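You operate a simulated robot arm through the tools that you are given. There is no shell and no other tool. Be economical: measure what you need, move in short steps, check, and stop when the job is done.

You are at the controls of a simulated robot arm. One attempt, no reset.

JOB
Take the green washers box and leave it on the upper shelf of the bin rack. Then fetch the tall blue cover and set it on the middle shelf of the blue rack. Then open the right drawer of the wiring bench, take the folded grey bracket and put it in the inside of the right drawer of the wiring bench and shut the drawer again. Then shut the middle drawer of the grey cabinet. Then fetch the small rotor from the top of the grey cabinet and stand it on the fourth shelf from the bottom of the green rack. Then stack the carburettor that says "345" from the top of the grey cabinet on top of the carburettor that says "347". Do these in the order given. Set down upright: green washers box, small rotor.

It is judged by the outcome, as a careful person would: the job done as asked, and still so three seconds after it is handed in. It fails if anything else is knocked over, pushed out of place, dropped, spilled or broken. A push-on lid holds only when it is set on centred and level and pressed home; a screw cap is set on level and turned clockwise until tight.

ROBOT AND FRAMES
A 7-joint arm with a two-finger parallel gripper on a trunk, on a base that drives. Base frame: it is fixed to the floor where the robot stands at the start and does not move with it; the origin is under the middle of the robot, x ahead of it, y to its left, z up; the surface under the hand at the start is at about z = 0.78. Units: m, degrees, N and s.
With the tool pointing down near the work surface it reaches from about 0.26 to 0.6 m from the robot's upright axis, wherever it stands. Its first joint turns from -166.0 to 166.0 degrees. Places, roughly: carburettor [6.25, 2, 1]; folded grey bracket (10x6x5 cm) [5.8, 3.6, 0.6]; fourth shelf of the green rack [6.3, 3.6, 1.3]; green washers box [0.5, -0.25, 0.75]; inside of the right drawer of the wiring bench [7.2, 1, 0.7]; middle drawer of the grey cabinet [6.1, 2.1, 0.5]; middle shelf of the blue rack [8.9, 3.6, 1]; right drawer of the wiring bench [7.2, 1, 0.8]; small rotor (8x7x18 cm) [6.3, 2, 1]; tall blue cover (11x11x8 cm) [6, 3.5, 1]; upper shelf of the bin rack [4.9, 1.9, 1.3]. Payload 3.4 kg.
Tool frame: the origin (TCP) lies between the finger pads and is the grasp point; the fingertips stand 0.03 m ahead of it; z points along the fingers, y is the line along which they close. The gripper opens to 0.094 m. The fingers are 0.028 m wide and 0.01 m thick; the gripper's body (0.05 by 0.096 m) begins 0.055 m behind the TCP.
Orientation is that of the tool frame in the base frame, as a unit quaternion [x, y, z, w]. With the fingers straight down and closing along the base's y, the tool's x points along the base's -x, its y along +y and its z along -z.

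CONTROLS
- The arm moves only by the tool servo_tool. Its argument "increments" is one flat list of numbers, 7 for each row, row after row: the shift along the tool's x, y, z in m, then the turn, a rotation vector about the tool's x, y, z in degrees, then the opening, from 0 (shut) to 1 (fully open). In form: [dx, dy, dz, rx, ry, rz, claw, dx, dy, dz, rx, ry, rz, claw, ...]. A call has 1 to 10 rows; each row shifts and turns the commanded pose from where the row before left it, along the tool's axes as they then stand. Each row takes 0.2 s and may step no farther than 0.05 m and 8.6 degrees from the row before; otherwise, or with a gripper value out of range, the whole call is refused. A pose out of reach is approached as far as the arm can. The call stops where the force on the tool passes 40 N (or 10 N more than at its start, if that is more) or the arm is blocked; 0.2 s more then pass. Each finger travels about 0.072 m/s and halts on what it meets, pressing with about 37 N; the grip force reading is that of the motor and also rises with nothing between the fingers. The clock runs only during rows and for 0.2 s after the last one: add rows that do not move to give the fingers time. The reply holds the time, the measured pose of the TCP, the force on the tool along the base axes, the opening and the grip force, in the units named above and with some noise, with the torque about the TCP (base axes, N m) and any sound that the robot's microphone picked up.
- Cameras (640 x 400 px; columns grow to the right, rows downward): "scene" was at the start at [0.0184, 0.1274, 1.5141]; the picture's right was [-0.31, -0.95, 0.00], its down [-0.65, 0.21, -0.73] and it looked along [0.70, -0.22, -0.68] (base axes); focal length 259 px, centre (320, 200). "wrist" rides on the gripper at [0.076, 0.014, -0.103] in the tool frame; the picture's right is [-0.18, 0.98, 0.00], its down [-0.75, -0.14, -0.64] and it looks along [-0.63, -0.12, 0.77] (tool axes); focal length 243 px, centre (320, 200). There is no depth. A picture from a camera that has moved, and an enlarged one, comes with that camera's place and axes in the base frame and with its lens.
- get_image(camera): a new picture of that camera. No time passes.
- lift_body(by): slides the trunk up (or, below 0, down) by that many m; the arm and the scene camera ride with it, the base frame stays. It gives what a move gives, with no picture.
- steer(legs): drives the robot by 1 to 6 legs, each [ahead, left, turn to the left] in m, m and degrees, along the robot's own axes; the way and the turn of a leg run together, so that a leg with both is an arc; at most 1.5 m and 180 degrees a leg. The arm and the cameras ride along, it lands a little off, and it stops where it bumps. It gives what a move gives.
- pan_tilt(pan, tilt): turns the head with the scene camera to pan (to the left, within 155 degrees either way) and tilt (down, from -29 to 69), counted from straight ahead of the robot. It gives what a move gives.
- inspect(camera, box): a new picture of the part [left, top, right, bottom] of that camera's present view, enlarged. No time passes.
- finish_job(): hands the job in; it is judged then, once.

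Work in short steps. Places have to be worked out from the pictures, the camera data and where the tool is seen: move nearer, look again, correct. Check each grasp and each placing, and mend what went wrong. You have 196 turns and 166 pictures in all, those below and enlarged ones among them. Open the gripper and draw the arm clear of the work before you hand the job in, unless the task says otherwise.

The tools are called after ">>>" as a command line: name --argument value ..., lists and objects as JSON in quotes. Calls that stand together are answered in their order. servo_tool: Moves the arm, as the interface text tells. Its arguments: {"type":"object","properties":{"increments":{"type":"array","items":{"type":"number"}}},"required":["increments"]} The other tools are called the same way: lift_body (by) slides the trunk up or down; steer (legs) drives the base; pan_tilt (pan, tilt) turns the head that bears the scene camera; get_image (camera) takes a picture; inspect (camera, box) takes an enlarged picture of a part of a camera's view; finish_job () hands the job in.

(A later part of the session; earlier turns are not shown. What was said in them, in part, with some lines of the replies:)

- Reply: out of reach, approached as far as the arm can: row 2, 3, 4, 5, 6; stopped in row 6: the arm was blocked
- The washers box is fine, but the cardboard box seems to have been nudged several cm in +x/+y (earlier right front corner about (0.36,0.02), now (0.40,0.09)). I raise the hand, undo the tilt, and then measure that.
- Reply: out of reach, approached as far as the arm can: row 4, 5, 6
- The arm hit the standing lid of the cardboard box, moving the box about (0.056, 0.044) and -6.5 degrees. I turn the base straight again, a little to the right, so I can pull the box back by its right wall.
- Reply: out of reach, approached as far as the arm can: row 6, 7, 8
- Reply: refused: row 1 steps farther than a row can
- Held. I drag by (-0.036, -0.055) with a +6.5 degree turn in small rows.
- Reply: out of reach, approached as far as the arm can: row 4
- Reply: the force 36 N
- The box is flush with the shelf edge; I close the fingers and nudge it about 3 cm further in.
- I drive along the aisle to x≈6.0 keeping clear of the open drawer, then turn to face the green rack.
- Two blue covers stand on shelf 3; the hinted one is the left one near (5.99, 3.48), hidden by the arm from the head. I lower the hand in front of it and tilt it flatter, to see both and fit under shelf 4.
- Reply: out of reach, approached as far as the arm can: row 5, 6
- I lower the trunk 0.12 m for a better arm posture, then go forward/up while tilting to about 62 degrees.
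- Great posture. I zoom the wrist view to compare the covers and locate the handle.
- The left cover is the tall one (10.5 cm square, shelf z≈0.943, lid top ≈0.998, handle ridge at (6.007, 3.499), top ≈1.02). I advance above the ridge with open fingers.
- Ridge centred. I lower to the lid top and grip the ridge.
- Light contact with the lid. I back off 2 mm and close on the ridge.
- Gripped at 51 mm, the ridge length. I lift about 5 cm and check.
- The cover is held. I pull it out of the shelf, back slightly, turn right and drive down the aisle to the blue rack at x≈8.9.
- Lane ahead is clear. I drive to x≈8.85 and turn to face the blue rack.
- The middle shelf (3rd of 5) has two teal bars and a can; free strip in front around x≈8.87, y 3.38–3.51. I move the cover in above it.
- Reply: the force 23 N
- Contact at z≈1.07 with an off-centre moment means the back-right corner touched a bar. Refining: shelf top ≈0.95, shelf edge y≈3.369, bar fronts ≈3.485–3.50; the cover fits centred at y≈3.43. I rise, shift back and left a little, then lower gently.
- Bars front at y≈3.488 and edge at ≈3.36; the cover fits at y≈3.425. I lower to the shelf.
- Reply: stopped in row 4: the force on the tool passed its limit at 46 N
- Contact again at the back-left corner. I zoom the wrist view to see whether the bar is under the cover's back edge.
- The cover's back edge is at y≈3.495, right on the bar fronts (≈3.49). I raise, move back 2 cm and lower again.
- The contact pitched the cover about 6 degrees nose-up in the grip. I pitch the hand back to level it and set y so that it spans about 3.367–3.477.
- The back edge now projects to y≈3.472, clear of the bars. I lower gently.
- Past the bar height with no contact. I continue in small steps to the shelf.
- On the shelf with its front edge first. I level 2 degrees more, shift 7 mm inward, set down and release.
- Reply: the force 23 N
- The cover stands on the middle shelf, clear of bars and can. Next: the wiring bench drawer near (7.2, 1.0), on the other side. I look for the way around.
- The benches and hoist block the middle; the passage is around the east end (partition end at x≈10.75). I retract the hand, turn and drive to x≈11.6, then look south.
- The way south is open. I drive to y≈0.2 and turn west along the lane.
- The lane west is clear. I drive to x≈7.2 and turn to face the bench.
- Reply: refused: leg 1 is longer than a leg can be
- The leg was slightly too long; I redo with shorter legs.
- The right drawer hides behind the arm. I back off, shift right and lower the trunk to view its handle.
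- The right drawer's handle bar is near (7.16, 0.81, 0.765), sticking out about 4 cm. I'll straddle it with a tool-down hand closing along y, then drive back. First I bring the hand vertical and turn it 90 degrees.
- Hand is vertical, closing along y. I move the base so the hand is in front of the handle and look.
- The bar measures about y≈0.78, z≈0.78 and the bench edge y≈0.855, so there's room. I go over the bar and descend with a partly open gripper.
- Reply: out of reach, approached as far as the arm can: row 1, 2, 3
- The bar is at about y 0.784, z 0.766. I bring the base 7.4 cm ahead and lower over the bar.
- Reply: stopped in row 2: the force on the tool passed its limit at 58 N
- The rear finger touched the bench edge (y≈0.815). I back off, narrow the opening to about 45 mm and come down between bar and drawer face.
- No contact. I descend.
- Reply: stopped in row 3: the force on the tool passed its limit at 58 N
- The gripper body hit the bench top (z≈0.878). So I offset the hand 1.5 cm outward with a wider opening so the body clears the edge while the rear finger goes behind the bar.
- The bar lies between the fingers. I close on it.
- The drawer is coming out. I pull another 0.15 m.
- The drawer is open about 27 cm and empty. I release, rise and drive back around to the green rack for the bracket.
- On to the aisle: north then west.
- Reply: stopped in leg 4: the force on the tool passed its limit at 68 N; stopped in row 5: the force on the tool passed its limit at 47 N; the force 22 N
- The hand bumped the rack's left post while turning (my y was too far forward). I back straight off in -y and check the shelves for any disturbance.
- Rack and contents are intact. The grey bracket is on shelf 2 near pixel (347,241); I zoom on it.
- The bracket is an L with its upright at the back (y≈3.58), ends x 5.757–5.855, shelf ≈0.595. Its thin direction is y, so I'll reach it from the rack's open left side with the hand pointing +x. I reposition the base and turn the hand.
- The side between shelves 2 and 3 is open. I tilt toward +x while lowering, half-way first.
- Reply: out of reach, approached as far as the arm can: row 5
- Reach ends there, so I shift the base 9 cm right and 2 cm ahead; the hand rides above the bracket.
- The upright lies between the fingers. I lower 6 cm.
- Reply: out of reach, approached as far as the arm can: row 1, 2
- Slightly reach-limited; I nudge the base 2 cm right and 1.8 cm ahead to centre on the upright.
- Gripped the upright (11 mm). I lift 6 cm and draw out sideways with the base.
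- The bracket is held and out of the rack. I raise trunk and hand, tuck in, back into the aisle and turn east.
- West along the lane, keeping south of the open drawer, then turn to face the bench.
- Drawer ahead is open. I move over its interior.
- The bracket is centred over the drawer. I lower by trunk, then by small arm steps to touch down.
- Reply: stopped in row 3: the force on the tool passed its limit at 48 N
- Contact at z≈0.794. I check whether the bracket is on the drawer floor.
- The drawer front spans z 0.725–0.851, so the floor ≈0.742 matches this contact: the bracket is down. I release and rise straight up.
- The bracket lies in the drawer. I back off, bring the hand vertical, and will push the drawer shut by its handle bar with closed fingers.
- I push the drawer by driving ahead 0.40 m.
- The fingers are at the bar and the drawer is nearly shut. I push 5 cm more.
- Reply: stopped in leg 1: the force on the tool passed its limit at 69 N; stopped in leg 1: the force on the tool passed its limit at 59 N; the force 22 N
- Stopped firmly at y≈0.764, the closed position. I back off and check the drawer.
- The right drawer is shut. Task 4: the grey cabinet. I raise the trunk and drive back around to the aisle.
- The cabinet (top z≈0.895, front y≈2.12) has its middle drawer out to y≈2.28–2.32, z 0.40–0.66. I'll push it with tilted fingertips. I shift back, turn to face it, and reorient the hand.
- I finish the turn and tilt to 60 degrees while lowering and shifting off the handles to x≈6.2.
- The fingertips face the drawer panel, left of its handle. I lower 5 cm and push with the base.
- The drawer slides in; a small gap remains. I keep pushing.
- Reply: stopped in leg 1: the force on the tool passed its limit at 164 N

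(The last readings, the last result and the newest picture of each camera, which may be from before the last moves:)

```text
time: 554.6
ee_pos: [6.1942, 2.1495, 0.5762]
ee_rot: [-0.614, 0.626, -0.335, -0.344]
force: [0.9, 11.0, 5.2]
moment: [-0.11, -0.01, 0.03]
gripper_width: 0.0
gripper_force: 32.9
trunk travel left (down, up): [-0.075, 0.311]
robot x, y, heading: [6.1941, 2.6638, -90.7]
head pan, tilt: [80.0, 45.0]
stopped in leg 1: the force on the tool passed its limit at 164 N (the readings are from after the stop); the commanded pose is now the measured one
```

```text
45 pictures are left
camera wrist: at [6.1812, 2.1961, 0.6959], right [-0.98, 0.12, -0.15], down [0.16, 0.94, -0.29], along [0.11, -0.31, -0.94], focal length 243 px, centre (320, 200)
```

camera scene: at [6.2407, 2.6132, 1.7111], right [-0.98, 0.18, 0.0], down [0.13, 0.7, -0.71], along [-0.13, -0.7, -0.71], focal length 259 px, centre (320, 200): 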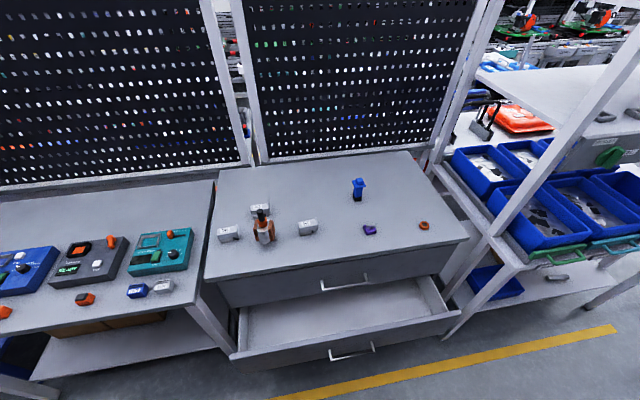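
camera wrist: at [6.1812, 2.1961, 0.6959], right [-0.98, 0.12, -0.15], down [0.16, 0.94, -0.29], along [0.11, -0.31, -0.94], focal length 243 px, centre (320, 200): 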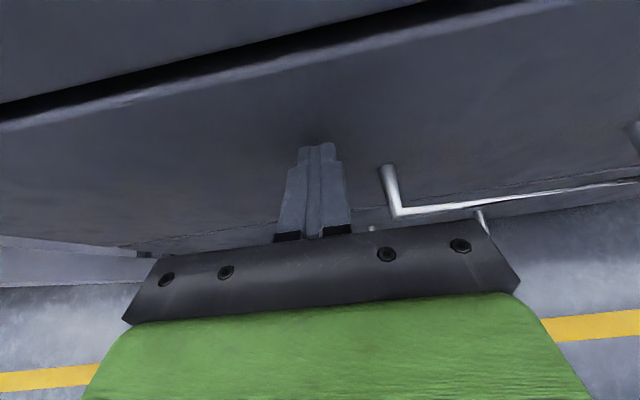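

The drawer hit its stop, flush. I back off, raise, and look at the cabinet top.

>>> steer --legs '[[-0.27, 0, 0.5]]'

>>> lift_body --by 0.3

>>> pan_tilt --pan 0 --tilt 45

>>> inspect --camera "scene" --box '[120, 60, 520, 310]'

```text
time: 556.5
ee_pos: [6.2006, 2.4168, 0.5769]
ee_rot: [-0.616, 0.624, -0.336, -0.344]
force: [-1.1, -0.3, 0.6]
moment: [-0.03, -0.08, 0.02]
gripper_width: 0.0
gripper_force: 32.8
trunk travel left (down, up): [-0.075, 0.311]
robot x, y, heading: [6.1967, 2.9328, -90.4]
head pan, tilt: [80.0, 45.0]
```

```text
time: 559.5
ee_pos: [6.2013, 2.416, 0.8769]
ee_rot: [-0.616, 0.623, -0.337, -0.344]
force: [0.1, 0.7, 0.2]
moment: [0.02, 0.01, -0.02]
gripper_width: 0.0
gripper_force: 33.1
trunk travel left (down, up): [-0.375, 0.011]
robot x, y, heading: [6.1949, 2.9287, -90.6]
head pan, tilt: [80.0, 45.0]
```

```text
time: 561.0
ee_pos: [6.201, 2.4154, 0.878]
ee_rot: [-0.616, 0.623, -0.337, -0.344]
force: [-0.6, -0.3, -0.9]
moment: [0.02, -0.01, 0.03]
gripper_width: 0.0
gripper_force: 32.9
trunk travel left (down, up): [-0.375, 0.011]
robot x, y, heading: [6.1952, 2.9297, -90.3]
head pan, tilt: [0.0, 45.0]
```

```text
1.60 times, centred on (320, 185) of scene
camera zoom: at [6.3466, 2.9093, 1.7111], right [-1.0, 0.01, 0.0], down [0.0, 0.71, -0.71], along [0.0, -0.71, -0.71], focal length 414 px, centre (320, 224)
```

zoom: 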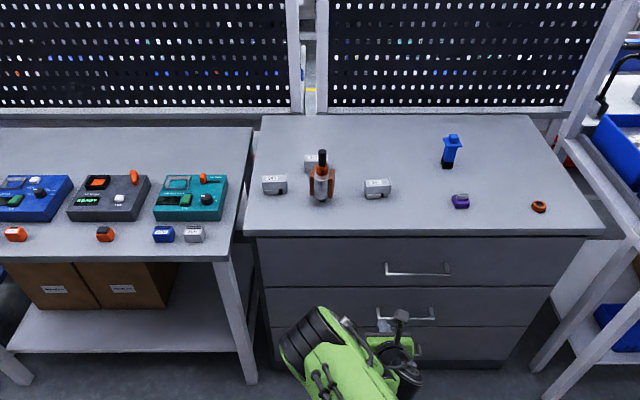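

All cabinet drawers are closed. I zoom in on the rotor and carburettors.

>>> inspect --camera "scene" --box '[270, 145, 382, 215]'

```text
5.71 times, centred on (326, 180) of scene
camera zoom: at [6.3466, 2.9093, 1.7111], right [-1.0, 0.01, 0.0], down [0.0, 0.71, -0.71], along [0.0, -0.71, -0.71], focal length 1479 px, centre (286, 314)
```

zoom: 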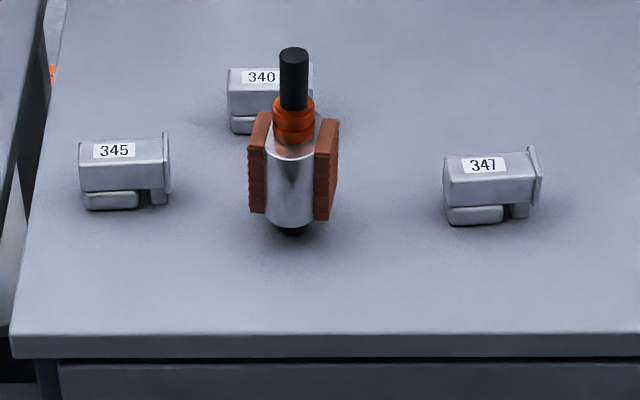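

Rotor stands at about (6.342, 1.998): shaft z 1.02–1.077, collar below. "345" is left at (6.48, 1.97), "347" right at (6.18, 1.99). I'll grip the shaft/collar from the front with a flat hand. Raise, align x and flatten.

>>> servo_tool --increments '[0.0279, -0.0282, -0.0176, 0, 0, 0, 1, 0.0279, -0.0282, -0.0176, 0, 0, 0, 1, 0.0279, -0.0282, -0.0176, 0, 0, 0, 1, 0.0279, -0.0282, -0.0176, 0, 0, 0, 1, 0.0279, -0.0282, -0.0176, 0, 0, 0, 1, 0.0214, 0, 0.0338, 0, 8.5, 0, 1, 0.0161, 0, 0.0366, 0, 8.5, 0, 1]'

>>> get_image --camera "wrist"

```text
time: 562.6
ee_pos: [6.34, 2.3311, 1.0426]
ee_rot: [-0.558, 0.566, -0.424, -0.433]
force: [0.1, -0.2, 0.2]
moment: [0.01, 0.01, -0.01]
gripper_width: 0.0939
gripper_force: 0.0
trunk travel left (down, up): [-0.375, 0.011]
robot x, y, heading: [6.1922, 2.9304, -90.1]
head pan, tilt: [0.0, 45.0]
```

```text
42 pictures are left
camera wrist: at [6.3259, 2.4114, 1.1428], right [-0.98, 0.06, -0.17], down [0.15, 0.82, -0.56], along [0.11, -0.57, -0.81], focal length 243 px, centre (320, 200)
```

wrist: 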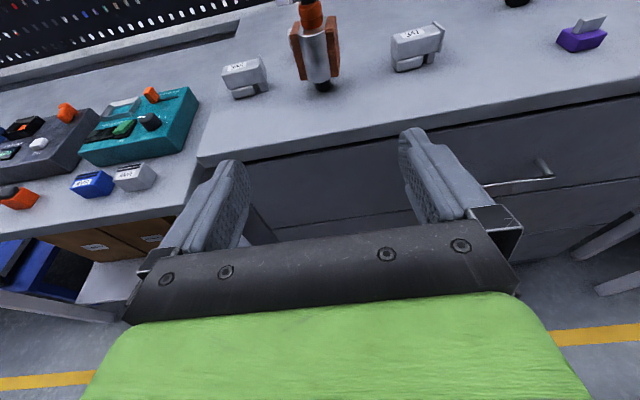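

The rotor is straight ahead of the fingers. I drive 0.2 m ahead and look again.

>>> steer --legs '[[0.2, 0, 0]]'

>>> get_image --camera "wrist"

```text
time: 564.2
ee_pos: [6.3418, 2.1359, 1.0405]
ee_rot: [-0.561, 0.565, -0.425, -0.431]
force: [-0.4, -0.1, 0.0]
moment: [-0.05, -0.01, -0.01]
gripper_width: 0.0938
gripper_force: 0.0
trunk travel left (down, up): [-0.375, 0.011]
robot x, y, heading: [6.1969, 2.7323, -90.1]
head pan, tilt: [0.0, 45.0]
```

```text
41 pictures are left
camera wrist: at [6.3262, 2.215, 1.1422], right [-0.98, 0.06, -0.17], down [0.15, 0.82, -0.56], along [0.11, -0.57, -0.81], focal length 243 px, centre (320, 200)
```

wrist: 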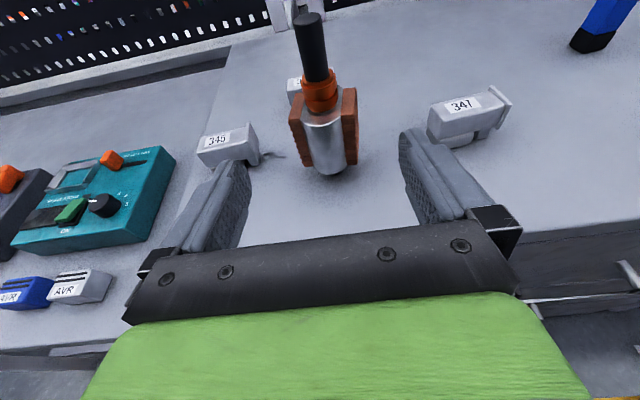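

Aligned. I advance the arm 13 cm so the shaft lies between the pads, then close.

>>> servo_tool --increments '[0.0109, 0.00125, 0.0302, 0, 0, 0, 1, 0.0109, 0.00125, 0.0302, 0, 0, 0, 1, 0.0109, 0.00125, 0.0302, 0, 0, 0, 1, 0.0109, 0.00125, 0.0302, 0, 0, 0, 1]'

>>> get_image --camera "wrist"

```text
time: 565.2
ee_pos: [6.3341, 2.0056, 1.0509]
ee_rot: [-0.562, 0.565, -0.424, -0.43]
force: [-0.4, 0.4, 0.9]
moment: [0.0, 0.0, -0.02]
gripper_width: 0.094
gripper_force: 0.0
trunk travel left (down, up): [-0.375, 0.011]
robot x, y, heading: [6.1936, 2.7339, -90.3]
head pan, tilt: [0.0, 45.0]
```

```text
40 pictures are left
camera wrist: at [6.3207, 2.0853, 1.1514], right [-0.98, 0.06, -0.17], down [0.15, 0.82, -0.55], along [0.11, -0.57, -0.81], focal length 243 px, centre (320, 200)
```

wrist: 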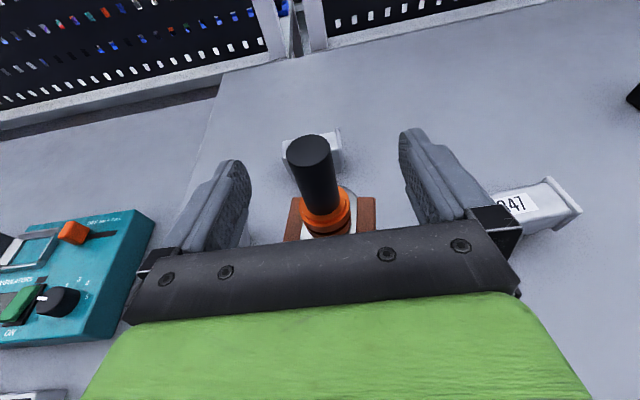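

Shaft is centred at the TCP. I close and lift a little.

>>> servo_tool --increments '[0, 0, 0, 0, 0, 0, 0, 0, 0, 0, 0, 0, 0, 0, 0, 0, 0, 0, 0, 0, 0, 0, 0, 0, 0, 0, 0, 0, 0, 0, 0, 0, 0, 0, 0, 0.0097, 0, -0.0026, 0, 0, 0, 0, 0.0193, 0, -0.0053, 0, 0, 0, 0]'

>>> get_image --camera "wrist"

```text
time: 566.8
ee_pos: [6.3347, 2.006, 1.0792]
ee_rot: [-0.56, 0.567, -0.423, -0.432]
force: [-0.6, 1.4, -13.0]
moment: [0.13, 0.02, 0.0]
gripper_width: 0.0239
gripper_force: 36.7
trunk travel left (down, up): [-0.375, 0.011]
robot x, y, heading: [6.1958, 2.7334, -90.2]
head pan, tilt: [0.0, 45.0]
```

```text
39 pictures are left
camera wrist: at [6.3203, 2.0853, 1.1803], right [-0.98, 0.06, -0.17], down [0.15, 0.82, -0.55], along [0.11, -0.57, -0.82], focal length 243 px, centre (320, 200)
```

wrist: 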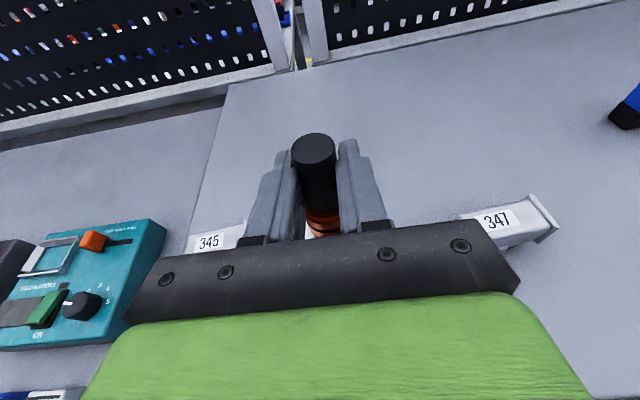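

Rotor held, 1.3 kg. I raise it well above the cabinet items and pull in before turning round.

>>> servo_tool --increments '[0.0386, 0, -0.0106, 0, 0, 0, 0, 0.0386, 0, -0.0106, 0, 0, 0, 0, 0.0084, 0, -0.0375, 0, 0, 0, 0, 0.0084, 0, -0.0375, 0, 0, 0, 0, 0.0084, 0, -0.0375, 0, 0, 0, 0, 0.0084, 0, -0.0375, 0, 0, 0, 0, 0.0084, 0, -0.0375, 0, 0, 0, 0]'

>>> steer --legs '[[0.045, 0, 0], [0, 0, 90], [0, 0, 90]]'

>>> get_image --camera "scene"

>>> get_image --camera "wrist"

```text
time: 568.4
ee_pos: [6.3387, 2.1783, 1.2548]
ee_rot: [-0.56, 0.565, -0.424, -0.432]
force: [0.0, -7.9, -17.4]
moment: [1.16, -0.55, -0.28]
gripper_width: 0.0212
gripper_force: 30.3
trunk travel left (down, up): [-0.375, 0.011]
robot x, y, heading: [6.1945, 2.7344, -90.0]
head pan, tilt: [0.0, 45.0]
```

```text
time: 576.9
ee_pos: [6.0716, 3.2508, 1.2534]
ee_rot: [0.576, 0.55, 0.44, -0.416]
force: [-0.9, -0.7, -13.8]
moment: [-0.18, -0.01, 0.01]
gripper_width: 0.0212
gripper_force: 36.9
trunk travel left (down, up): [-0.375, 0.011]
robot x, y, heading: [6.1955, 2.6874, 87.5]
head pan, tilt: [0.0, 45.0]
```

```text
38 pictures are left
camera scene: at [6.0423, 2.7188, 1.711], right [1.0, -0.04, 0.0], down [-0.03, -0.71, -0.71], along [0.03, 0.71, -0.71], focal length 259 px, centre (320, 200)
```

scene: 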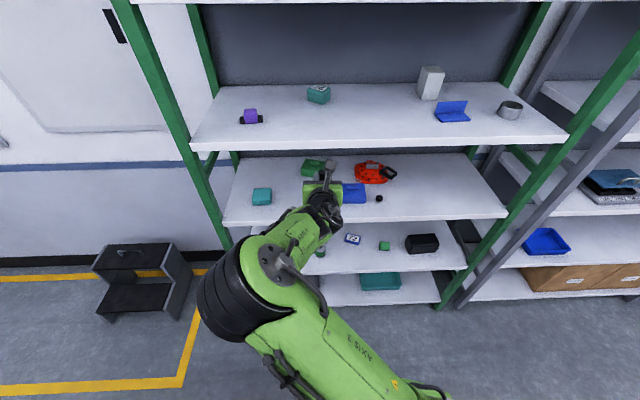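

```text
37 pictures are left
camera wrist: at [6.0812, 3.1725, 1.3535], right [0.98, -0.1, -0.17], down [-0.18, -0.81, -0.55], along [-0.09, 0.57, -0.81], focal length 243 px, centre (320, 200)
```

wrist: 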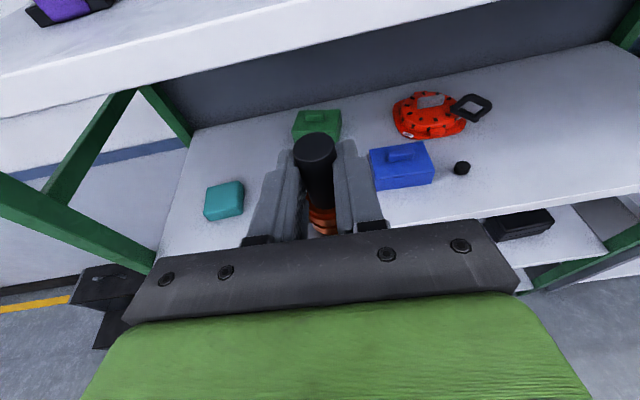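

I raise the rotor in front of the rack to clear the fourth shelf (top ≈1.33).

>>> servo_tool --increments '[0.0386, 0, -0.0106, 0, 0, 0, 0, 0.0386, 0, -0.0106, 0, 0, 0, 0, 0.0386, 0, -0.0106, 0, 0, 0, 0, 0.0386, 0, -0.0106, 0, 0, 0, 0, 0.0386, 0, -0.0106, 0, 0, 0, 0, 0.0386, 0, -0.0106, 0, 0, 0, 0, 0.0193, 0, -0.0053, 0, 0, 0, 0]'

>>> lift_body --by 0.01

>>> get_image --camera "wrist"

```text
time: 578.5
ee_pos: [6.0723, 3.2506, 1.5111]
ee_rot: [0.577, 0.55, 0.439, -0.414]
force: [-0.1, -0.4, -14.1]
moment: [-0.16, 0.06, -0.03]
gripper_width: 0.0212
gripper_force: 37.2
trunk travel left (down, up): [-0.375, 0.011]
robot x, y, heading: [6.1988, 2.6895, 87.6]
head pan, tilt: [0.0, 45.0]
```

```text
time: 579.1
ee_pos: [6.0708, 3.2504, 1.5219]
ee_rot: [0.577, 0.549, 0.44, -0.414]
force: [-0.2, 0.4, -13.5]
moment: [-0.2, 0.01, 0.01]
gripper_width: 0.0214
gripper_force: 37.0
trunk travel left (down, up): [-0.385, 0.001]
robot x, y, heading: [6.1917, 2.6837, 87.6]
head pan, tilt: [0.0, 45.0]
```

```text
36 pictures are left
camera wrist: at [6.0801, 3.1726, 1.6227], right [0.98, -0.1, -0.17], down [-0.18, -0.81, -0.55], along [-0.09, 0.57, -0.81], focal length 243 px, centre (320, 200)
```

wrist: 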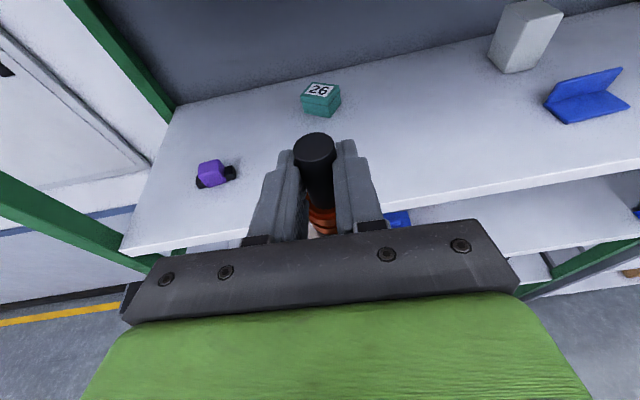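

Good height. I shift right to x≈6.27 (free stretch of the shelf) and drive in 0.22 m.

>>> steer --legs '[[0, -0.17, 2.4], [0.22, 0, 0]]'

>>> get_image --camera "wrist"

```text
time: 581.7
ee_pos: [6.2143, 3.4363, 1.515]
ee_rot: [0.567, 0.565, 0.426, -0.421]
force: [0.1, 0.2, -13.6]
moment: [-0.23, 0.02, 0.01]
gripper_width: 0.0209
gripper_force: 37.0
trunk travel left (down, up): [-0.385, 0.001]
robot x, y, heading: [6.3664, 2.8821, 89.8]
head pan, tilt: [0.0, 45.0]
stopped in leg 2: the force on the tool passed its limit at 200 N (the readings are from after the stop); the commanded pose is now the measured one
```

```text
35 pictures are left
camera wrist: at [6.2272, 3.3597, 1.6172], right [0.98, -0.06, -0.17], down [-0.15, -0.83, -0.54], along [-0.11, 0.56, -0.82], focal length 243 px, centre (320, 200)
```

wrist: 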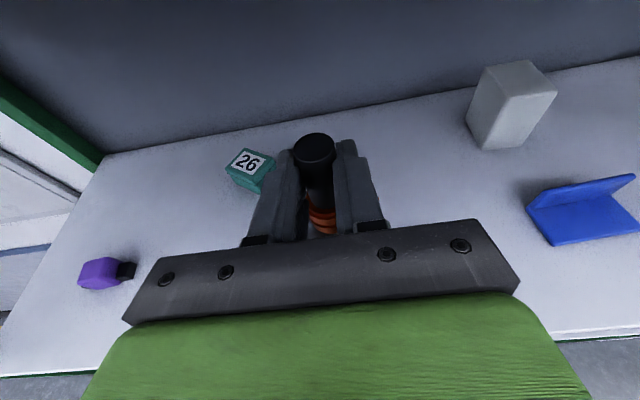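

The camera housing bumped the lip of the shelf above (bottom ≈1.625). I back 5 cm, lower 4 cm, and will go in lower.

>>> steer --legs '[[-0.06, 0, 0]]'

>>> servo_tool --increments '[-0.0193, 0, 0.0053, 0, 0, 0, 0, -0.0145, 0, 0.004, 0, 0, 0, 0]'

>>> get_image --camera "scene"

```text
time: 582.7
ee_pos: [6.2133, 3.3792, 1.5171]
ee_rot: [0.567, 0.563, 0.428, -0.423]
force: [0.6, -0.4, -14.1]
moment: [-0.21, -0.01, -0.01]
gripper_width: 0.0212
gripper_force: 36.8
trunk travel left (down, up): [-0.385, 0.001]
robot x, y, heading: [6.3637, 2.8225, 90.2]
head pan, tilt: [0.0, 45.0]
```

```text
time: 583.3
ee_pos: [6.2146, 3.3784, 1.4822]
ee_rot: [0.567, 0.563, 0.428, -0.423]
force: [0.0, -0.8, -13.3]
moment: [-0.23, -0.02, 0.02]
gripper_width: 0.0212
gripper_force: 37.1
trunk travel left (down, up): [-0.385, 0.001]
robot x, y, heading: [6.3608, 2.8232, 89.9]
head pan, tilt: [0.0, 45.0]
```

```text
34 pictures are left
camera scene: at [6.2102, 2.8456, 1.7205], right [1.0, 0.0, 0.0], down [0.0, -0.71, -0.71], along [0.0, 0.71, -0.71], focal length 259 px, centre (320, 200)
```

scene: 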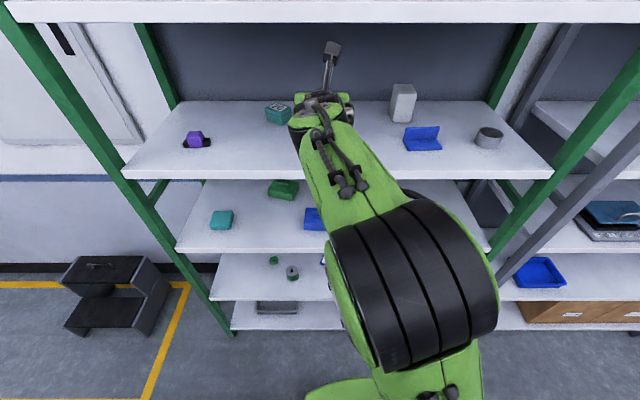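

Shelf items are intact. I lower 8 mm more and go ahead 6.5 cm.

>>> servo_tool --increments '[-0.0077, 0, 0.0021, 0, 0, 0, 0]'

>>> steer --legs '[[0.065, 0, 0]]'

```text
time: 583.7
ee_pos: [6.2153, 3.3802, 1.4735]
ee_rot: [0.567, 0.564, 0.427, -0.422]
force: [0.1, 0.4, -14.2]
moment: [-0.22, -0.03, -0.02]
gripper_width: 0.0211
gripper_force: 37.4
trunk travel left (down, up): [-0.385, 0.001]
robot x, y, heading: [6.3598, 2.8227, 89.9]
head pan, tilt: [0.0, 45.0]
```

```text
time: 584.7
ee_pos: [6.2133, 3.4422, 1.4737]
ee_rot: [0.566, 0.564, 0.427, -0.423]
force: [-0.6, -0.2, -13.5]
moment: [-0.21, 0.0, 0.01]
gripper_width: 0.0209
gripper_force: 36.2
trunk travel left (down, up): [-0.385, 0.001]
robot x, y, heading: [6.3626, 2.887, 89.8]
head pan, tilt: [0.0, 45.0]
```

In place without touching. I lower in 4 mm steps until it bears on the shelf.

>>> servo_tool --increments '[-0.0039, 0, 0.0011, 0, 0, 0, 0, -0.0039, 0, 0.0011, 0, 0, 0, 0, -0.0039, 0, 0.0011, 0, 0, 0, 0]'

>>> get_image --camera "wrist"

```text
time: 585.5
ee_pos: [6.2129, 3.4433, 1.4608]
ee_rot: [0.567, 0.564, 0.427, -0.422]
force: [0.6, 0.3, -13.9]
moment: [-0.17, 0.02, -0.01]
gripper_width: 0.0212
gripper_force: 37.5
trunk travel left (down, up): [-0.385, 0.001]
robot x, y, heading: [6.364, 2.8836, 89.9]
head pan, tilt: [0.0, 45.0]
```

```text
33 pictures are left
camera wrist: at [6.2258, 3.3663, 1.5626], right [0.98, -0.06, -0.17], down [-0.15, -0.83, -0.55], along [-0.11, 0.56, -0.82], focal length 243 px, centre (320, 200)
```

wrist: 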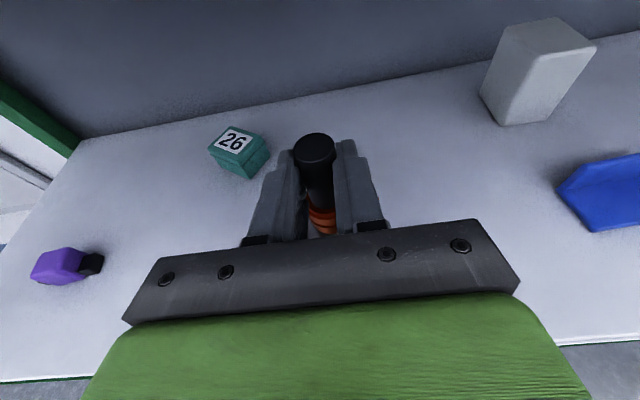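

No contact yet; I continue lowering.

>>> servo_tool --increments '[-0.0039, 0, 0.0011, 0, 0, 0, 0, -0.0039, 0, 0.0011, 0, 0, 0, 0, -0.0039, 0, 0.0011, 0, 0, 0, 0, -0.0039, 0, 0.0011, 0, 0, 0, 0]'

```text
time: 586.5
ee_pos: [6.2144, 3.4393, 1.4523]
ee_rot: [0.564, 0.559, 0.431, -0.43]
force: [-1.3, 3.0, 29.3]
moment: [0.45, 0.13, -0.03]
gripper_width: 0.0204
gripper_force: 37.4
trunk travel left (down, up): [-0.385, 0.001]
robot x, y, heading: [6.365, 2.8876, 90.3]
head pan, tilt: [0.0, 45.0]
```

It bears on the shelf. I relieve the press and open the fingers.

>>> servo_tool --increments '[0.0053, 0, -0.0015, 0, 0, 0, 0, 0, 0, 0, 0, 0, 0, 0]'

>>> servo_tool --increments '[0, 0, 0, 0, 0, 0, 0.3, 0, 0, 0, 0, 0, 0, 0.5, 0, 0, 0, 0, 0, 0, 0.8, 0, 0, 0, 0, 0, 0, 0.8]'

>>> get_image --camera "wrist"

```text
time: 587.1
ee_pos: [6.2128, 3.442, 1.4515]
ee_rot: [0.566, 0.562, 0.429, -0.424]
force: [-0.6, 4.1, 15.7]
moment: [0.48, 0.3, -0.02]
gripper_width: 0.0209
gripper_force: 37.0
trunk travel left (down, up): [-0.385, 0.001]
robot x, y, heading: [6.3615, 2.8853, 90.0]
head pan, tilt: [0.0, 45.0]
```

```text
time: 588.1
ee_pos: [6.2135, 3.4423, 1.4512]
ee_rot: [0.566, 0.563, 0.428, -0.424]
force: [0.9, -0.8, 0.3]
moment: [0.02, -0.01, 0.02]
gripper_width: 0.0752
gripper_force: 0.0
trunk travel left (down, up): [-0.385, 0.001]
robot x, y, heading: [6.3613, 2.8867, 90.0]
head pan, tilt: [0.0, 45.0]
```

```text
32 pictures are left
camera wrist: at [6.2261, 3.3648, 1.5528], right [0.98, -0.06, -0.17], down [-0.15, -0.82, -0.55], along [-0.11, 0.56, -0.82], focal length 243 px, centre (320, 200)
```

wrist: 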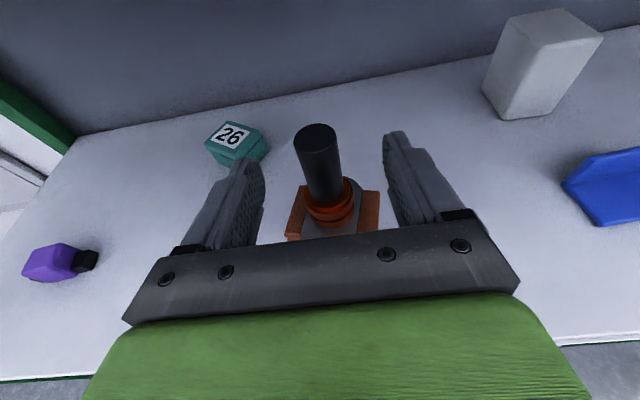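

The rotor stands upright. I back straight out and verify.

>>> steer --legs '[[-0.19, 0, 0]]'

>>> inspect --camera "scene" --box '[200, 20, 440, 170]'

```text
time: 589.7
ee_pos: [6.2128, 3.2497, 1.4517]
ee_rot: [0.566, 0.563, 0.428, -0.424]
force: [0.1, -0.8, 0.3]
moment: [0.04, 0.02, 0.04]
gripper_width: 0.0752
gripper_force: 0.1
trunk travel left (down, up): [-0.385, 0.001]
robot x, y, heading: [6.3623, 2.695, 90.2]
head pan, tilt: [0.0, 45.0]
```

```text
2.67 times, centred on (320, 95) of scene
camera zoom: at [6.2108, 2.7146, 1.7206], right [1.0, 0.0, 0.0], down [0.0, -0.71, -0.71], along [0.0, 0.71, -0.71], focal length 690 px, centre (320, 480)
```

zoom: 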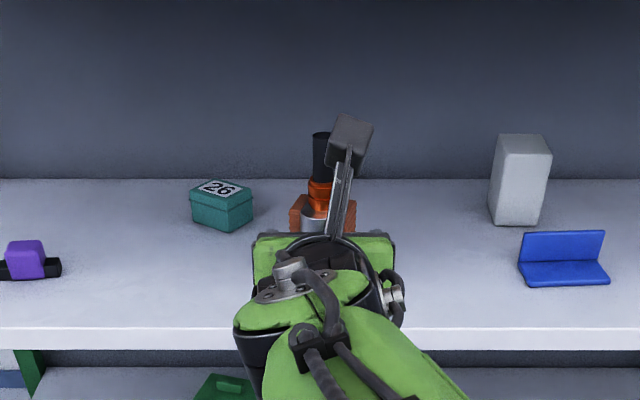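

Rotor is placed upright. Task 6: I turn back to the cabinet, lower the arm and bring the hand vertical.

>>> steer --legs '[[0, 0, -90], [0, 0, -90.2]]'

>>> servo_tool --increments '[-0.0412, 0, 0.0119, 0, 0, 0, 0.8, -0.0412, 0, 0.0119, 0, 0, 0, 0.8, -0.0412, 0, 0.0119, 0, 0, 0, 0.8, -0.0412, 0, 0.0119, 0, 0, 0, 0.8, -0.0412, 0, 0.0119, 0, 0, 0, 0.8, -0.0412, 0, 0.0119, 0, 0, 0, 0.8, -0.0412, 0, 0.0119, 0, 0, 0, 0.8]'

>>> servo_tool --increments '[0, 0, 0, 0, -8.2, 0, 1, 0, 0, 0, 0, -8.2, 0, 1, 0, 0, 0, 0, -8.2, 0, 1, 0, 0, 0, 0, -8.2, 0, 1, 0, 0, 0, 0, -8.2, 0, 1, 0, 0, 0, 0, -8.2, 0, 1, 0, 0, 0, 0, -8.2, 0, 1, 0, 0, 0, 0, -8.2, 0, 1, 0, 0, 0, 0, -8.2, 0, 1]'

```text
time: 597.7
ee_pos: [6.5124, 2.1376, 1.4512]
ee_rot: [-0.563, 0.566, -0.424, -0.428]
force: [-0.3, 0.5, -0.1]
moment: [0.0, 0.01, -0.01]
gripper_width: 0.0751
gripper_force: 0.1
trunk travel left (down, up): [-0.385, 0.001]
robot x, y, heading: [6.3622, 2.6902, -90.1]
head pan, tilt: [0.0, 45.0]
```

```text
time: 599.3
ee_pos: [6.5121, 2.1364, 1.1514]
ee_rot: [-0.562, 0.567, -0.422, -0.428]
force: [2.0, -0.7, 0.6]
moment: [-0.01, 0.01, -0.03]
gripper_width: 0.0751
gripper_force: 0.0
trunk travel left (down, up): [-0.385, 0.001]
robot x, y, heading: [6.3604, 2.6927, -89.9]
head pan, tilt: [0.0, 45.0]
```

```text
time: 601.3
ee_pos: [6.5107, 2.1359, 1.1503]
ee_rot: [-0.704, 0.71, 0.001, 0.0]
force: [0.1, -0.3, 0.6]
moment: [0.03, -0.02, -0.01]
gripper_width: 0.0938
gripper_force: 0.0
trunk travel left (down, up): [-0.385, 0.001]
robot x, y, heading: [6.3641, 2.6926, -89.8]
head pan, tilt: [0.0, 45.0]
```

Hand vertical. I drive ahead 15 cm and turn the hand 90 degrees so it closes along y (the carburettor's short side).

>>> steer --legs '[[0.15, 0.0, 0]]'

>>> servo_tool --increments '[0, 0, 0, 0, 0, 8.5, 1, 0, 0, 0, 0, 0, 8.5, 1, 0, 0, 0, 0, 0, 8.5, 1, 0, 0, 0, 0, 0, 8.5, 1, 0, 0, 0, 0, 0, 8.5, 1, 0, 0, 0, 0, 0, 8.5, 1, 0, 0, 0, 0, 0, 8.5, 1, 0, 0, 0, 0, 0, 8.5, 1, 0, 0, 0, 0, 0, 8.5, 1, 0, 0, 0, 0, 0, 8.5, 1]'

>>> get_image --camera "wrist"

```text
time: 602.7
ee_pos: [6.511, 1.9869, 1.1513]
ee_rot: [-0.704, 0.71, -0.001, -0.002]
force: [-0.2, 0.2, -0.5]
moment: [-0.01, 0.03, -0.01]
gripper_width: 0.0943
gripper_force: 0.0
trunk travel left (down, up): [-0.385, 0.001]
robot x, y, heading: [6.3667, 2.5407, -89.8]
head pan, tilt: [0.0, 45.0]
```

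```text
time: 604.9
ee_pos: [6.5119, 1.9878, 1.151]
ee_rot: [-0.037, 0.999, -0.001, 0.0]
force: [-0.3, -0.3, 0.3]
moment: [-0.03, -0.02, 0.0]
gripper_width: 0.0941
gripper_force: 0.0
trunk travel left (down, up): [-0.385, 0.001]
robot x, y, heading: [6.3639, 2.5441, -90.1]
head pan, tilt: [0.0, 45.0]
```

```text
30 pictures are left
camera wrist: at [6.4342, 1.9977, 1.2539], right [0.11, 0.99, 0.0], down [0.76, -0.08, 0.64], along [0.64, -0.07, -0.77], focal length 243 px, centre (320, 200)
```

wrist: 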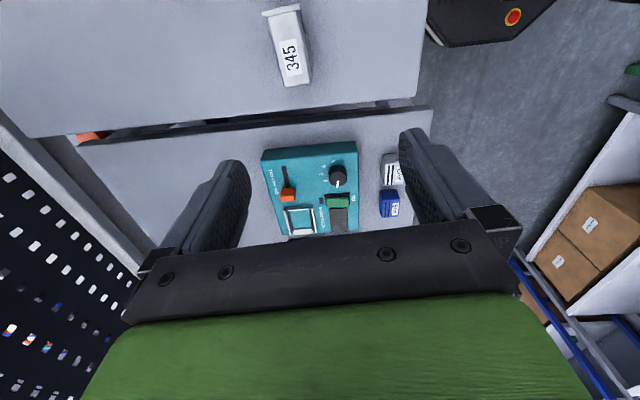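

Carburettor 345 is centred near (6.476, 1.961), about 7 cm long in x, 4 cm wide, top ≈0.945. I step the base ahead 3 cm, align over it and go half-way down.

>>> steer --legs '[[0.03, 0, 0]]'

>>> servo_tool --increments '[0.018, 0.003, 0, 0, 0, 1.5, 1, 0.018, 0.002, 0, 0, 0, 0, 1, 0, 0, 0.04, 0, 0, 0, 1, 0, 0, 0.04, 0, 0, 0, 1, 0, 0, 0.04, 0, 0, 0, 1]'

>>> get_image --camera "wrist"

```text
time: 605.7
ee_pos: [6.5121, 1.9604, 1.1528]
ee_rot: [-0.04, 0.999, -0.002, -0.001]
force: [0.1, 0.4, -0.3]
moment: [0.03, 0.01, 0.01]
gripper_width: 0.0938
gripper_force: 0.1
trunk travel left (down, up): [-0.385, 0.001]
robot x, y, heading: [6.3624, 2.5096, -89.9]
head pan, tilt: [0.0, 45.0]
```

```text
time: 606.9
ee_pos: [6.4761, 1.9619, 1.032]
ee_rot: [-0.026, 1.0, -0.002, 0.0]
force: [0.7, -0.3, -0.6]
moment: [0.02, 0.0, -0.02]
gripper_width: 0.094
gripper_force: 0.2
trunk travel left (down, up): [-0.385, 0.001]
robot x, y, heading: [6.3613, 2.5143, -90.0]
head pan, tilt: [0.0, 45.0]
```

```text
29 pictures are left
camera wrist: at [6.3995, 1.9723, 1.1346], right [0.13, 0.99, 0.0], down [0.76, -0.1, 0.64], along [0.63, -0.09, -0.77], focal length 243 px, centre (320, 200)
```

wrist: 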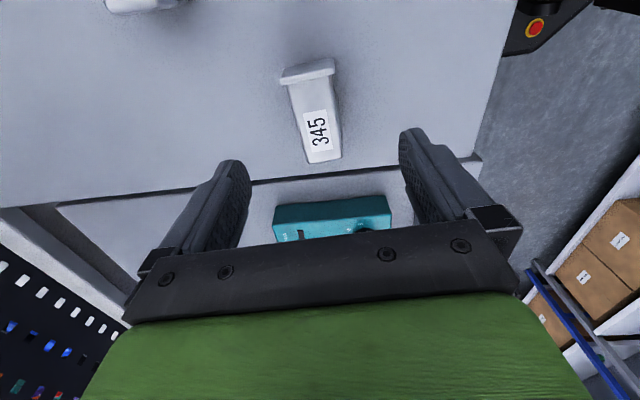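

Well aligned. I lower to z≈0.933 and close.

>>> servo_tool --increments '[0.002, -0.002, 0.035, 0, 0, 0, 1, 0, 0, 0.035, 0, 0, 0, 1, 0, 0, 0.029, 0, 0, 0, 1, 0, 0, 0, 0, 0, 0, 0, 0, 0, 0, 0, 0, 0, 0, 0, 0, 0, 0, 0, 0, 0, 0, 0, 0, 0, 0, 0, 0]'

>>> get_image --camera "wrist"

```text
time: 608.5
ee_pos: [6.4715, 1.9597, 0.933]
ee_rot: [-0.027, 1.0, -0.001, -0.001]
force: [-0.3, -0.1, 1.4]
moment: [0.05, -0.08, 0.02]
gripper_width: 0.038
gripper_force: 37.1
trunk travel left (down, up): [-0.385, 0.001]
robot x, y, heading: [6.3589, 2.5156, -89.7]
head pan, tilt: [0.0, 45.0]
```

```text
28 pictures are left
camera wrist: at [6.3946, 1.9709, 1.0342], right [0.13, 0.99, 0.0], down [0.76, -0.1, 0.64], along [0.63, -0.09, -0.77], focal length 243 px, centre (320, 200)
```

wrist: 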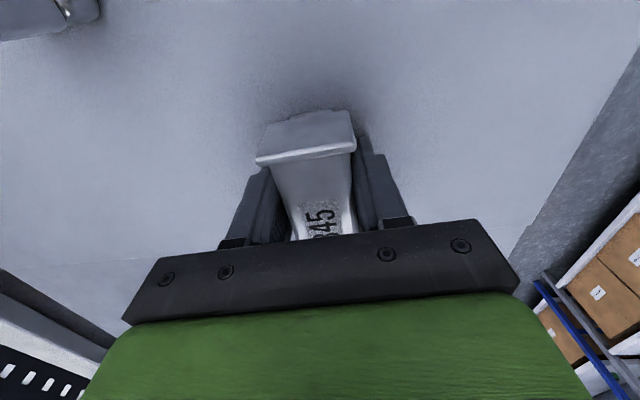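

Held. I lift to z 1.10 and carry it over 347, then look from above.

>>> servo_tool --increments '[0, 0, -0.01, 0, 0, 0, 0, 0, 0, -0.04, 0, 0, 0, 0, 0, 0, -0.04, 0, 0, 0, 0, 0, 0, -0.04, 0, 0, 0, 0, 0, 0, -0.037, 0, 0, 0, 0]'

>>> servo_tool --increments '[0.0377, 0, 0, 0, 0, 0, 0, 0.0377, 0, 0, 0, 0, 0, 0, 0.0377, 0, 0, 0, 0, 0, 0, 0.0377, 0, 0, 0, 0, 0, 0, 0.0377, 0, 0, 0, 0, 0, 0, 0.0377, 0, 0, 0, 0, 0, 0, 0.0377, 0.01, 0, 0, 0, 0, 0, 0.0377, 0.024, 0, 0, 0, 0, 0]'

>>> get_image --camera "wrist"

```text
time: 609.7
ee_pos: [6.4716, 1.9588, 1.099]
ee_rot: [-0.026, 1.0, -0.001, -0.001]
force: [0.4, 0.9, -1.8]
moment: [-0.05, 0.01, 0.0]
gripper_width: 0.038
gripper_force: 36.9
trunk travel left (down, up): [-0.385, 0.001]
robot x, y, heading: [6.3615, 2.5125, -90.0]
head pan, tilt: [0.0, 45.0]
```

```text
time: 611.5
ee_pos: [6.1694, 1.9805, 1.0986]
ee_rot: [-0.027, 1.0, -0.001, 0.0]
force: [-0.6, 0.4, -2.1]
moment: [-0.03, 0.03, -0.03]
gripper_width: 0.038
gripper_force: 37.0
trunk travel left (down, up): [-0.385, 0.001]
robot x, y, heading: [6.361, 2.5179, -90.2]
head pan, tilt: [0.0, 45.0]
```

```text
27 pictures are left
camera wrist: at [6.0914, 1.9911, 1.2018], right [0.13, 0.99, 0.0], down [0.76, -0.1, 0.64], along [0.64, -0.09, -0.77], focal length 243 px, centre (320, 200)
```

wrist: 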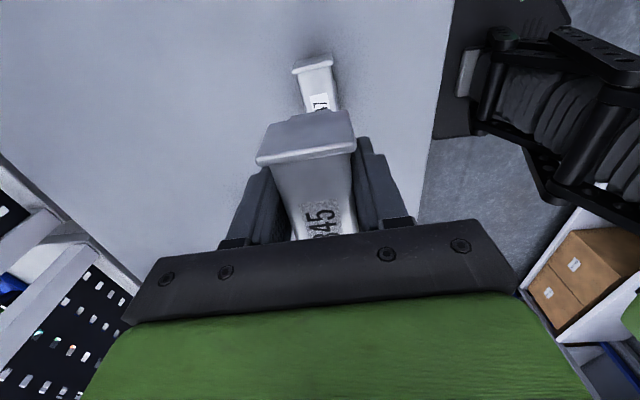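

347 is visible just beyond the held one. I zoom for exact position and yaw.

>>> inspect --camera "wrist" --box '[240, 30, 400, 130]'

```text
4.00 times, centred on (320, 80) of wrist
camera zoom: at [6.0914, 1.9911, 1.2018], right [0.13, 0.99, 0.0], down [0.76, -0.1, 0.64], along [0.64, -0.09, -0.77], focal length 970 px, centre (320, 680)
```

zoom: 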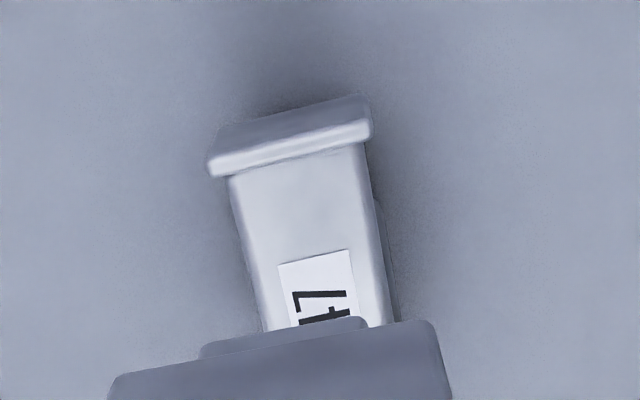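

Aligned target for the hand is (6.174, 1.979), yaw matches. I correct and lower to just above contact.

>>> servo_tool --increments '[-0.0047, -0.0018, 0.03, 0, 0, 0, 0, 0, 0, 0.035, 0, 0, 0, 0, 0, 0, 0.028, 0, 0, 0, 0, 0, 0, 0, 0, 0, 0, 0]'

>>> inspect --camera "wrist" --box '[220, 60, 420, 260]'

>>> pan_tilt --pan -5 --tilt 50

>>> inspect --camera "scene" --box '[240, 80, 480, 230]'

```text
time: 612.5
ee_pos: [6.1753, 1.9746, 1.0064]
ee_rot: [-0.026, 1.0, -0.003, -0.001]
force: [0.0, -1.0, -1.5]
moment: [-0.02, 0.01, 0.01]
gripper_width: 0.038
gripper_force: 36.8
trunk travel left (down, up): [-0.385, 0.001]
robot x, y, heading: [6.3644, 2.5156, -90.3]
head pan, tilt: [0.0, 45.0]
```

```text
2.00 times, centred on (320, 160) of wrist
camera zoom: at [6.0986, 1.9864, 1.1089], right [0.13, 0.99, 0.0], down [0.76, -0.1, 0.64], along [0.63, -0.09, -0.77], focal length 485 px, centre (320, 280)
```

zoom: 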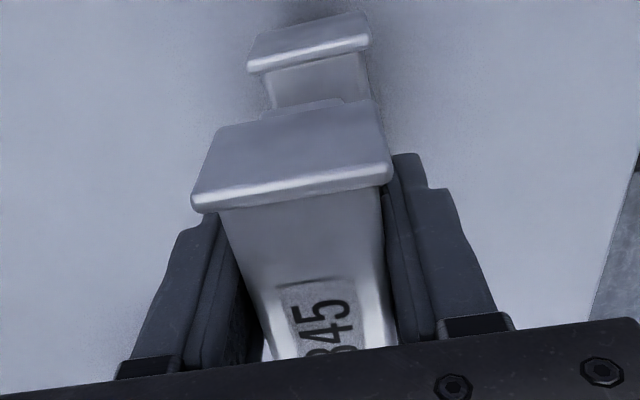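

```text
time: 613.2
ee_pos: [6.1752, 1.9753, 1.0057]
ee_rot: [-0.026, 1.0, -0.002, -0.001]
force: [-0.3, 0.2, -2.2]
moment: [0.0, 0.0, 0.01]
gripper_width: 0.0379
gripper_force: 37.2
trunk travel left (down, up): [-0.385, 0.001]
robot x, y, heading: [6.3627, 2.5176, -90.0]
head pan, tilt: [-5.0, 50.0]
```

```text
2.67 times, centred on (360, 155) of scene
camera zoom: at [6.5078, 2.4979, 1.7137], right [-1.0, 0.09, 0.0], down [0.07, 0.76, -0.64], along [-0.06, -0.64, -0.77], focal length 690 px, centre (213, 320)
```

zoom: 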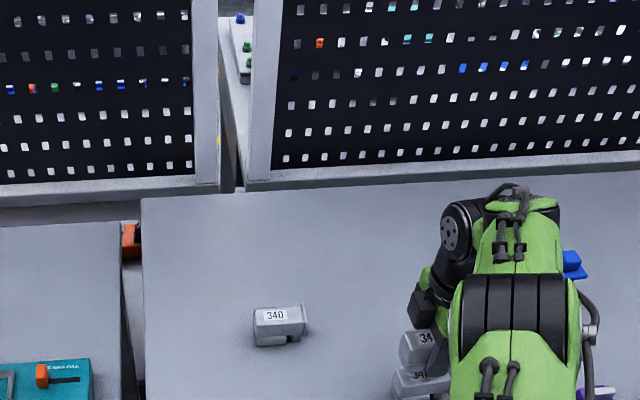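

The two flanges are within 3 mm; I correct that and lower gently to contact.

>>> servo_tool --increments '[0.003, 0.002, 0.008, 0, 0, 0, 0, 0, 0, 0.005, 0, 0, 0, 0, 0, 0, 0.004, 0, 0, 0, 0, 0, 0, 0.003, 0, 0, 0, 0]'

```text
time: 614.2
ee_pos: [6.1709, 1.9778, 0.987]
ee_rot: [-0.026, 1.0, -0.003, 0.0]
force: [0.2, -0.5, -2.6]
moment: [0.01, -0.01, -0.03]
gripper_width: 0.038
gripper_force: 36.6
trunk travel left (down, up): [-0.385, 0.001]
robot x, y, heading: [6.3628, 2.5187, -89.9]
head pan, tilt: [-5.0, 50.0]
```

>>> servo_tool --increments '[0, 0, 0.003, 0, 0, 0, 0, 0, 0, 0.003, 0, 0, 0, 0]'

```text
time: 614.8
ee_pos: [6.1709, 1.9775, 0.982]
ee_rot: [-0.026, 1.0, -0.002, -0.001]
force: [-0.3, 0.0, -2.4]
moment: [0.01, 0.03, -0.05]
gripper_width: 0.0382
gripper_force: 37.3
trunk travel left (down, up): [-0.385, 0.001]
robot x, y, heading: [6.3633, 2.5132, -89.9]
head pan, tilt: [-5.0, 50.0]
```

No contact yet; 2 mm steps further.

>>> servo_tool --increments '[0, 0, 0.002, 0, 0, 0, 0, 0, 0, 0.002, 0, 0, 0, 0, 0, 0, 0.002, 0, 0, 0, 0]'

```text
time: 615.6
ee_pos: [6.1719, 1.9765, 0.9802]
ee_rot: [-0.026, 1.0, -0.007, -0.004]
force: [-1.6, -5.3, 41.7]
moment: [0.84, -0.11, 0.02]
gripper_width: 0.0373
gripper_force: 35.2
trunk travel left (down, up): [-0.385, 0.001]
robot x, y, heading: [6.3647, 2.5109, -90.1]
head pan, tilt: [-5.0, 50.0]
```

Contact. I relieve the press and check how it sits before releasing.

>>> servo_tool --increments '[0, 0, -0.0035, 0, 0, 0, 0, 0, 0, 0, 0, 0, 0, 0]'

>>> inspect --camera "wrist" --box '[220, 60, 420, 260]'

>>> inspect --camera "scene" --box '[360, 180, 456, 240]'

```text
time: 616.2
ee_pos: [6.1716, 1.9776, 0.9806]
ee_rot: [-0.025, 1.0, -0.003, -0.002]
force: [-3.3, -7.0, 20.5]
moment: [-0.18, 0.61, 0.14]
gripper_width: 0.0379
gripper_force: 37.0
trunk travel left (down, up): [-0.385, 0.001]
robot x, y, heading: [6.3602, 2.5153, -90.0]
head pan, tilt: [-5.0, 50.0]
```

```text
2.00 times, centred on (320, 160) of wrist
camera zoom: at [6.0945, 1.9892, 1.0828], right [0.13, 0.99, -0.01], down [0.76, -0.1, 0.64], along [0.63, -0.09, -0.77], focal length 485 px, centre (320, 280)
```

zoom: 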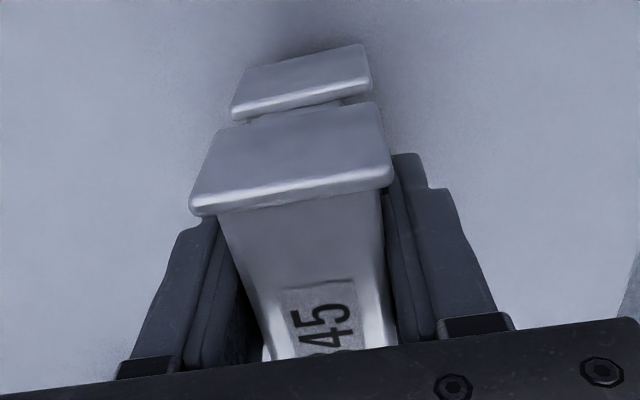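

```text
6.67 times, centred on (408, 210) of scene
camera zoom: at [6.508, 2.4995, 1.7136], right [-1.0, 0.09, 0.0], down [0.07, 0.76, -0.64], along [-0.06, -0.64, -0.77], focal length 1725 px, centre (-267, 133)
```

zoom: 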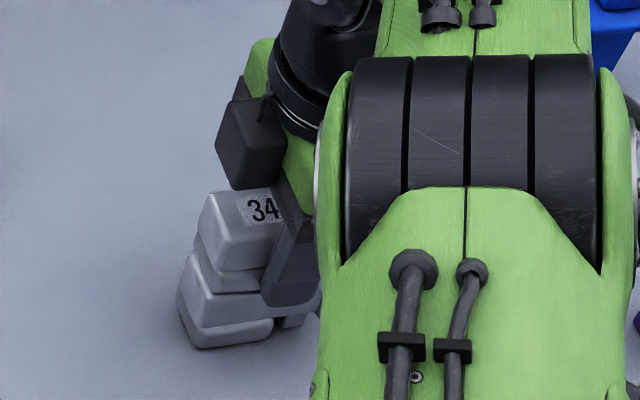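

The upper one sits squarely on 347 (flanges aligned within 1 mm). I ease 1.5 mm and open gently.

>>> servo_tool --increments '[0, 0, -0.0015, 0, 0, 0, 0, 0, 0, 0, 0, 0, 0, 0.45, 0, 0, 0, 0, 0, 0, 0.6, 0, 0, 0, 0, 0, 0, 0.75, 0, 0, 0, 0, 0, 0, 0.75]'

>>> inspect --camera "wrist" --box '[220, 60, 420, 260]'

```text
time: 617.4
ee_pos: [6.1723, 1.9779, 0.9806]
ee_rot: [-0.026, 1.0, -0.002, -0.001]
force: [-0.5, -0.4, -0.2]
moment: [-0.03, 0.01, 0.01]
gripper_width: 0.0704
gripper_force: 0.0
trunk travel left (down, up): [-0.385, 0.001]
robot x, y, heading: [6.3636, 2.5162, -90.0]
head pan, tilt: [-5.0, 50.0]
```

```text
2.00 times, centred on (320, 160) of wrist
camera zoom: at [6.0947, 1.9888, 1.083], right [0.13, 0.99, 0.0], down [0.76, -0.1, 0.64], along [0.63, -0.09, -0.77], focal length 485 px, centre (320, 280)
```

zoom: 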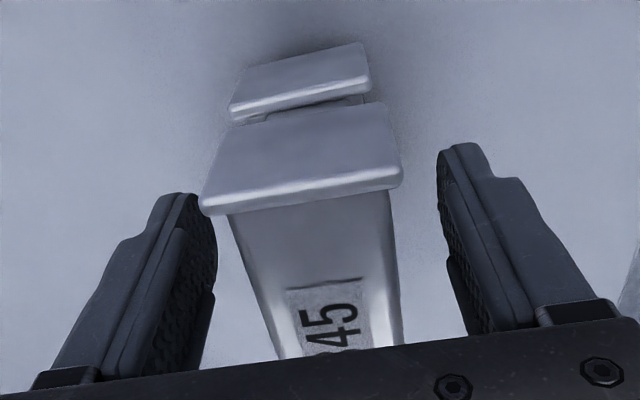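

Stable. I rise straight up and back away, then check the stack.

>>> servo_tool --increments '[0, 0, -0.01, 0, 0, 0, 0.75, 0, 0, -0.03, 0, 0, 0, 0.75, 0, 0, -0.04, 0, 0, 0, 0.75, 0, 0, -0.04, 0, 0, 0, 0.75, 0, 0, -0.04, 0, 0, 0, 0.75]'

>>> steer --legs '[[-0.3, 0, 0]]'

>>> inspect --camera "scene" --box '[200, 60, 520, 260]'

```text
time: 618.6
ee_pos: [6.1714, 1.9791, 1.1415]
ee_rot: [-0.027, 1.0, -0.002, 0.0]
force: [-0.2, -0.5, 0.5]
moment: [0.01, -0.01, -0.04]
gripper_width: 0.0706
gripper_force: 0.0
trunk travel left (down, up): [-0.385, 0.001]
robot x, y, heading: [6.3635, 2.5137, -90.1]
head pan, tilt: [-5.0, 50.0]
```

```text
time: 620.6
ee_pos: [6.1715, 2.2764, 1.1396]
ee_rot: [-0.025, 1.0, -0.002, -0.001]
force: [-0.5, 0.8, 0.9]
moment: [0.0, 0.02, 0.01]
gripper_width: 0.0705
gripper_force: 0.1
trunk travel left (down, up): [-0.385, 0.001]
robot x, y, heading: [6.3634, 2.8089, -90.1]
head pan, tilt: [-5.0, 50.0]
```

```text
2.00 times, centred on (360, 160) of scene
camera zoom: at [6.5082, 2.7962, 1.7137], right [-1.0, 0.09, 0.0], down [0.07, 0.76, -0.64], along [-0.06, -0.64, -0.77], focal length 518 px, centre (240, 280)
```

zoom: 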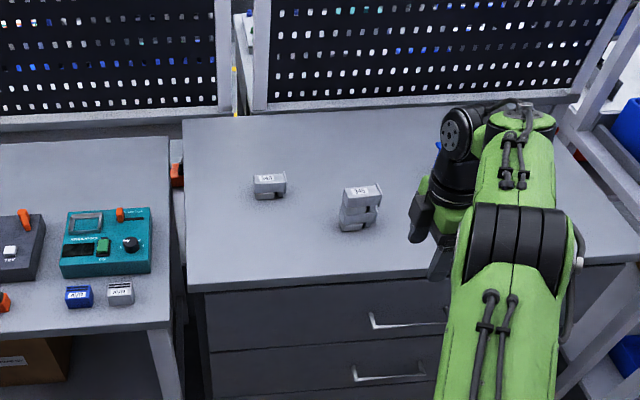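

The stack stands, the cabinet drawers are shut, and the arm is clear with the gripper open. I hand the job in.

>>> finish_job

```text
The job is handed in.
```

I finished all six tasks in the order given and handed the job in, but I bumped a few things along the way.

**Where things ended up:**
- **Washers box:** upright on the upper shelf of the bin rack.
- **Tall blue cover:** on the middle shelf of the blue rack, just in front of the two teal bars.
- **Grey bracket:** inside the right drawer of the wiring bench, and the drawer is shut.
- **Grey cabinet:** the middle drawer is shut.
- **Rotor:** upright on the fourth shelf of the green rack.
- **Carburettors:** "345" sits squarely on top of "347".

**Bumps:**
- **Cardboard box on the first table:** the arm hit its open lid and pushed it about 7 cm. I pulled it back, but it is still 1–2 cm and about 2 degrees off where it started.
- **Bars on the blue rack:** while I was placing the blue cover, its bottom edge touched the teal bars twice. They did not visibly move.
- **Green rack:** the hand hit the left post twice while turning (up to 68 N), and later the lip of the top shelf while I was placing the rotor (200 N). Nothing on the shelves I could see was knocked over or moved, but I did not check the boxes on top.
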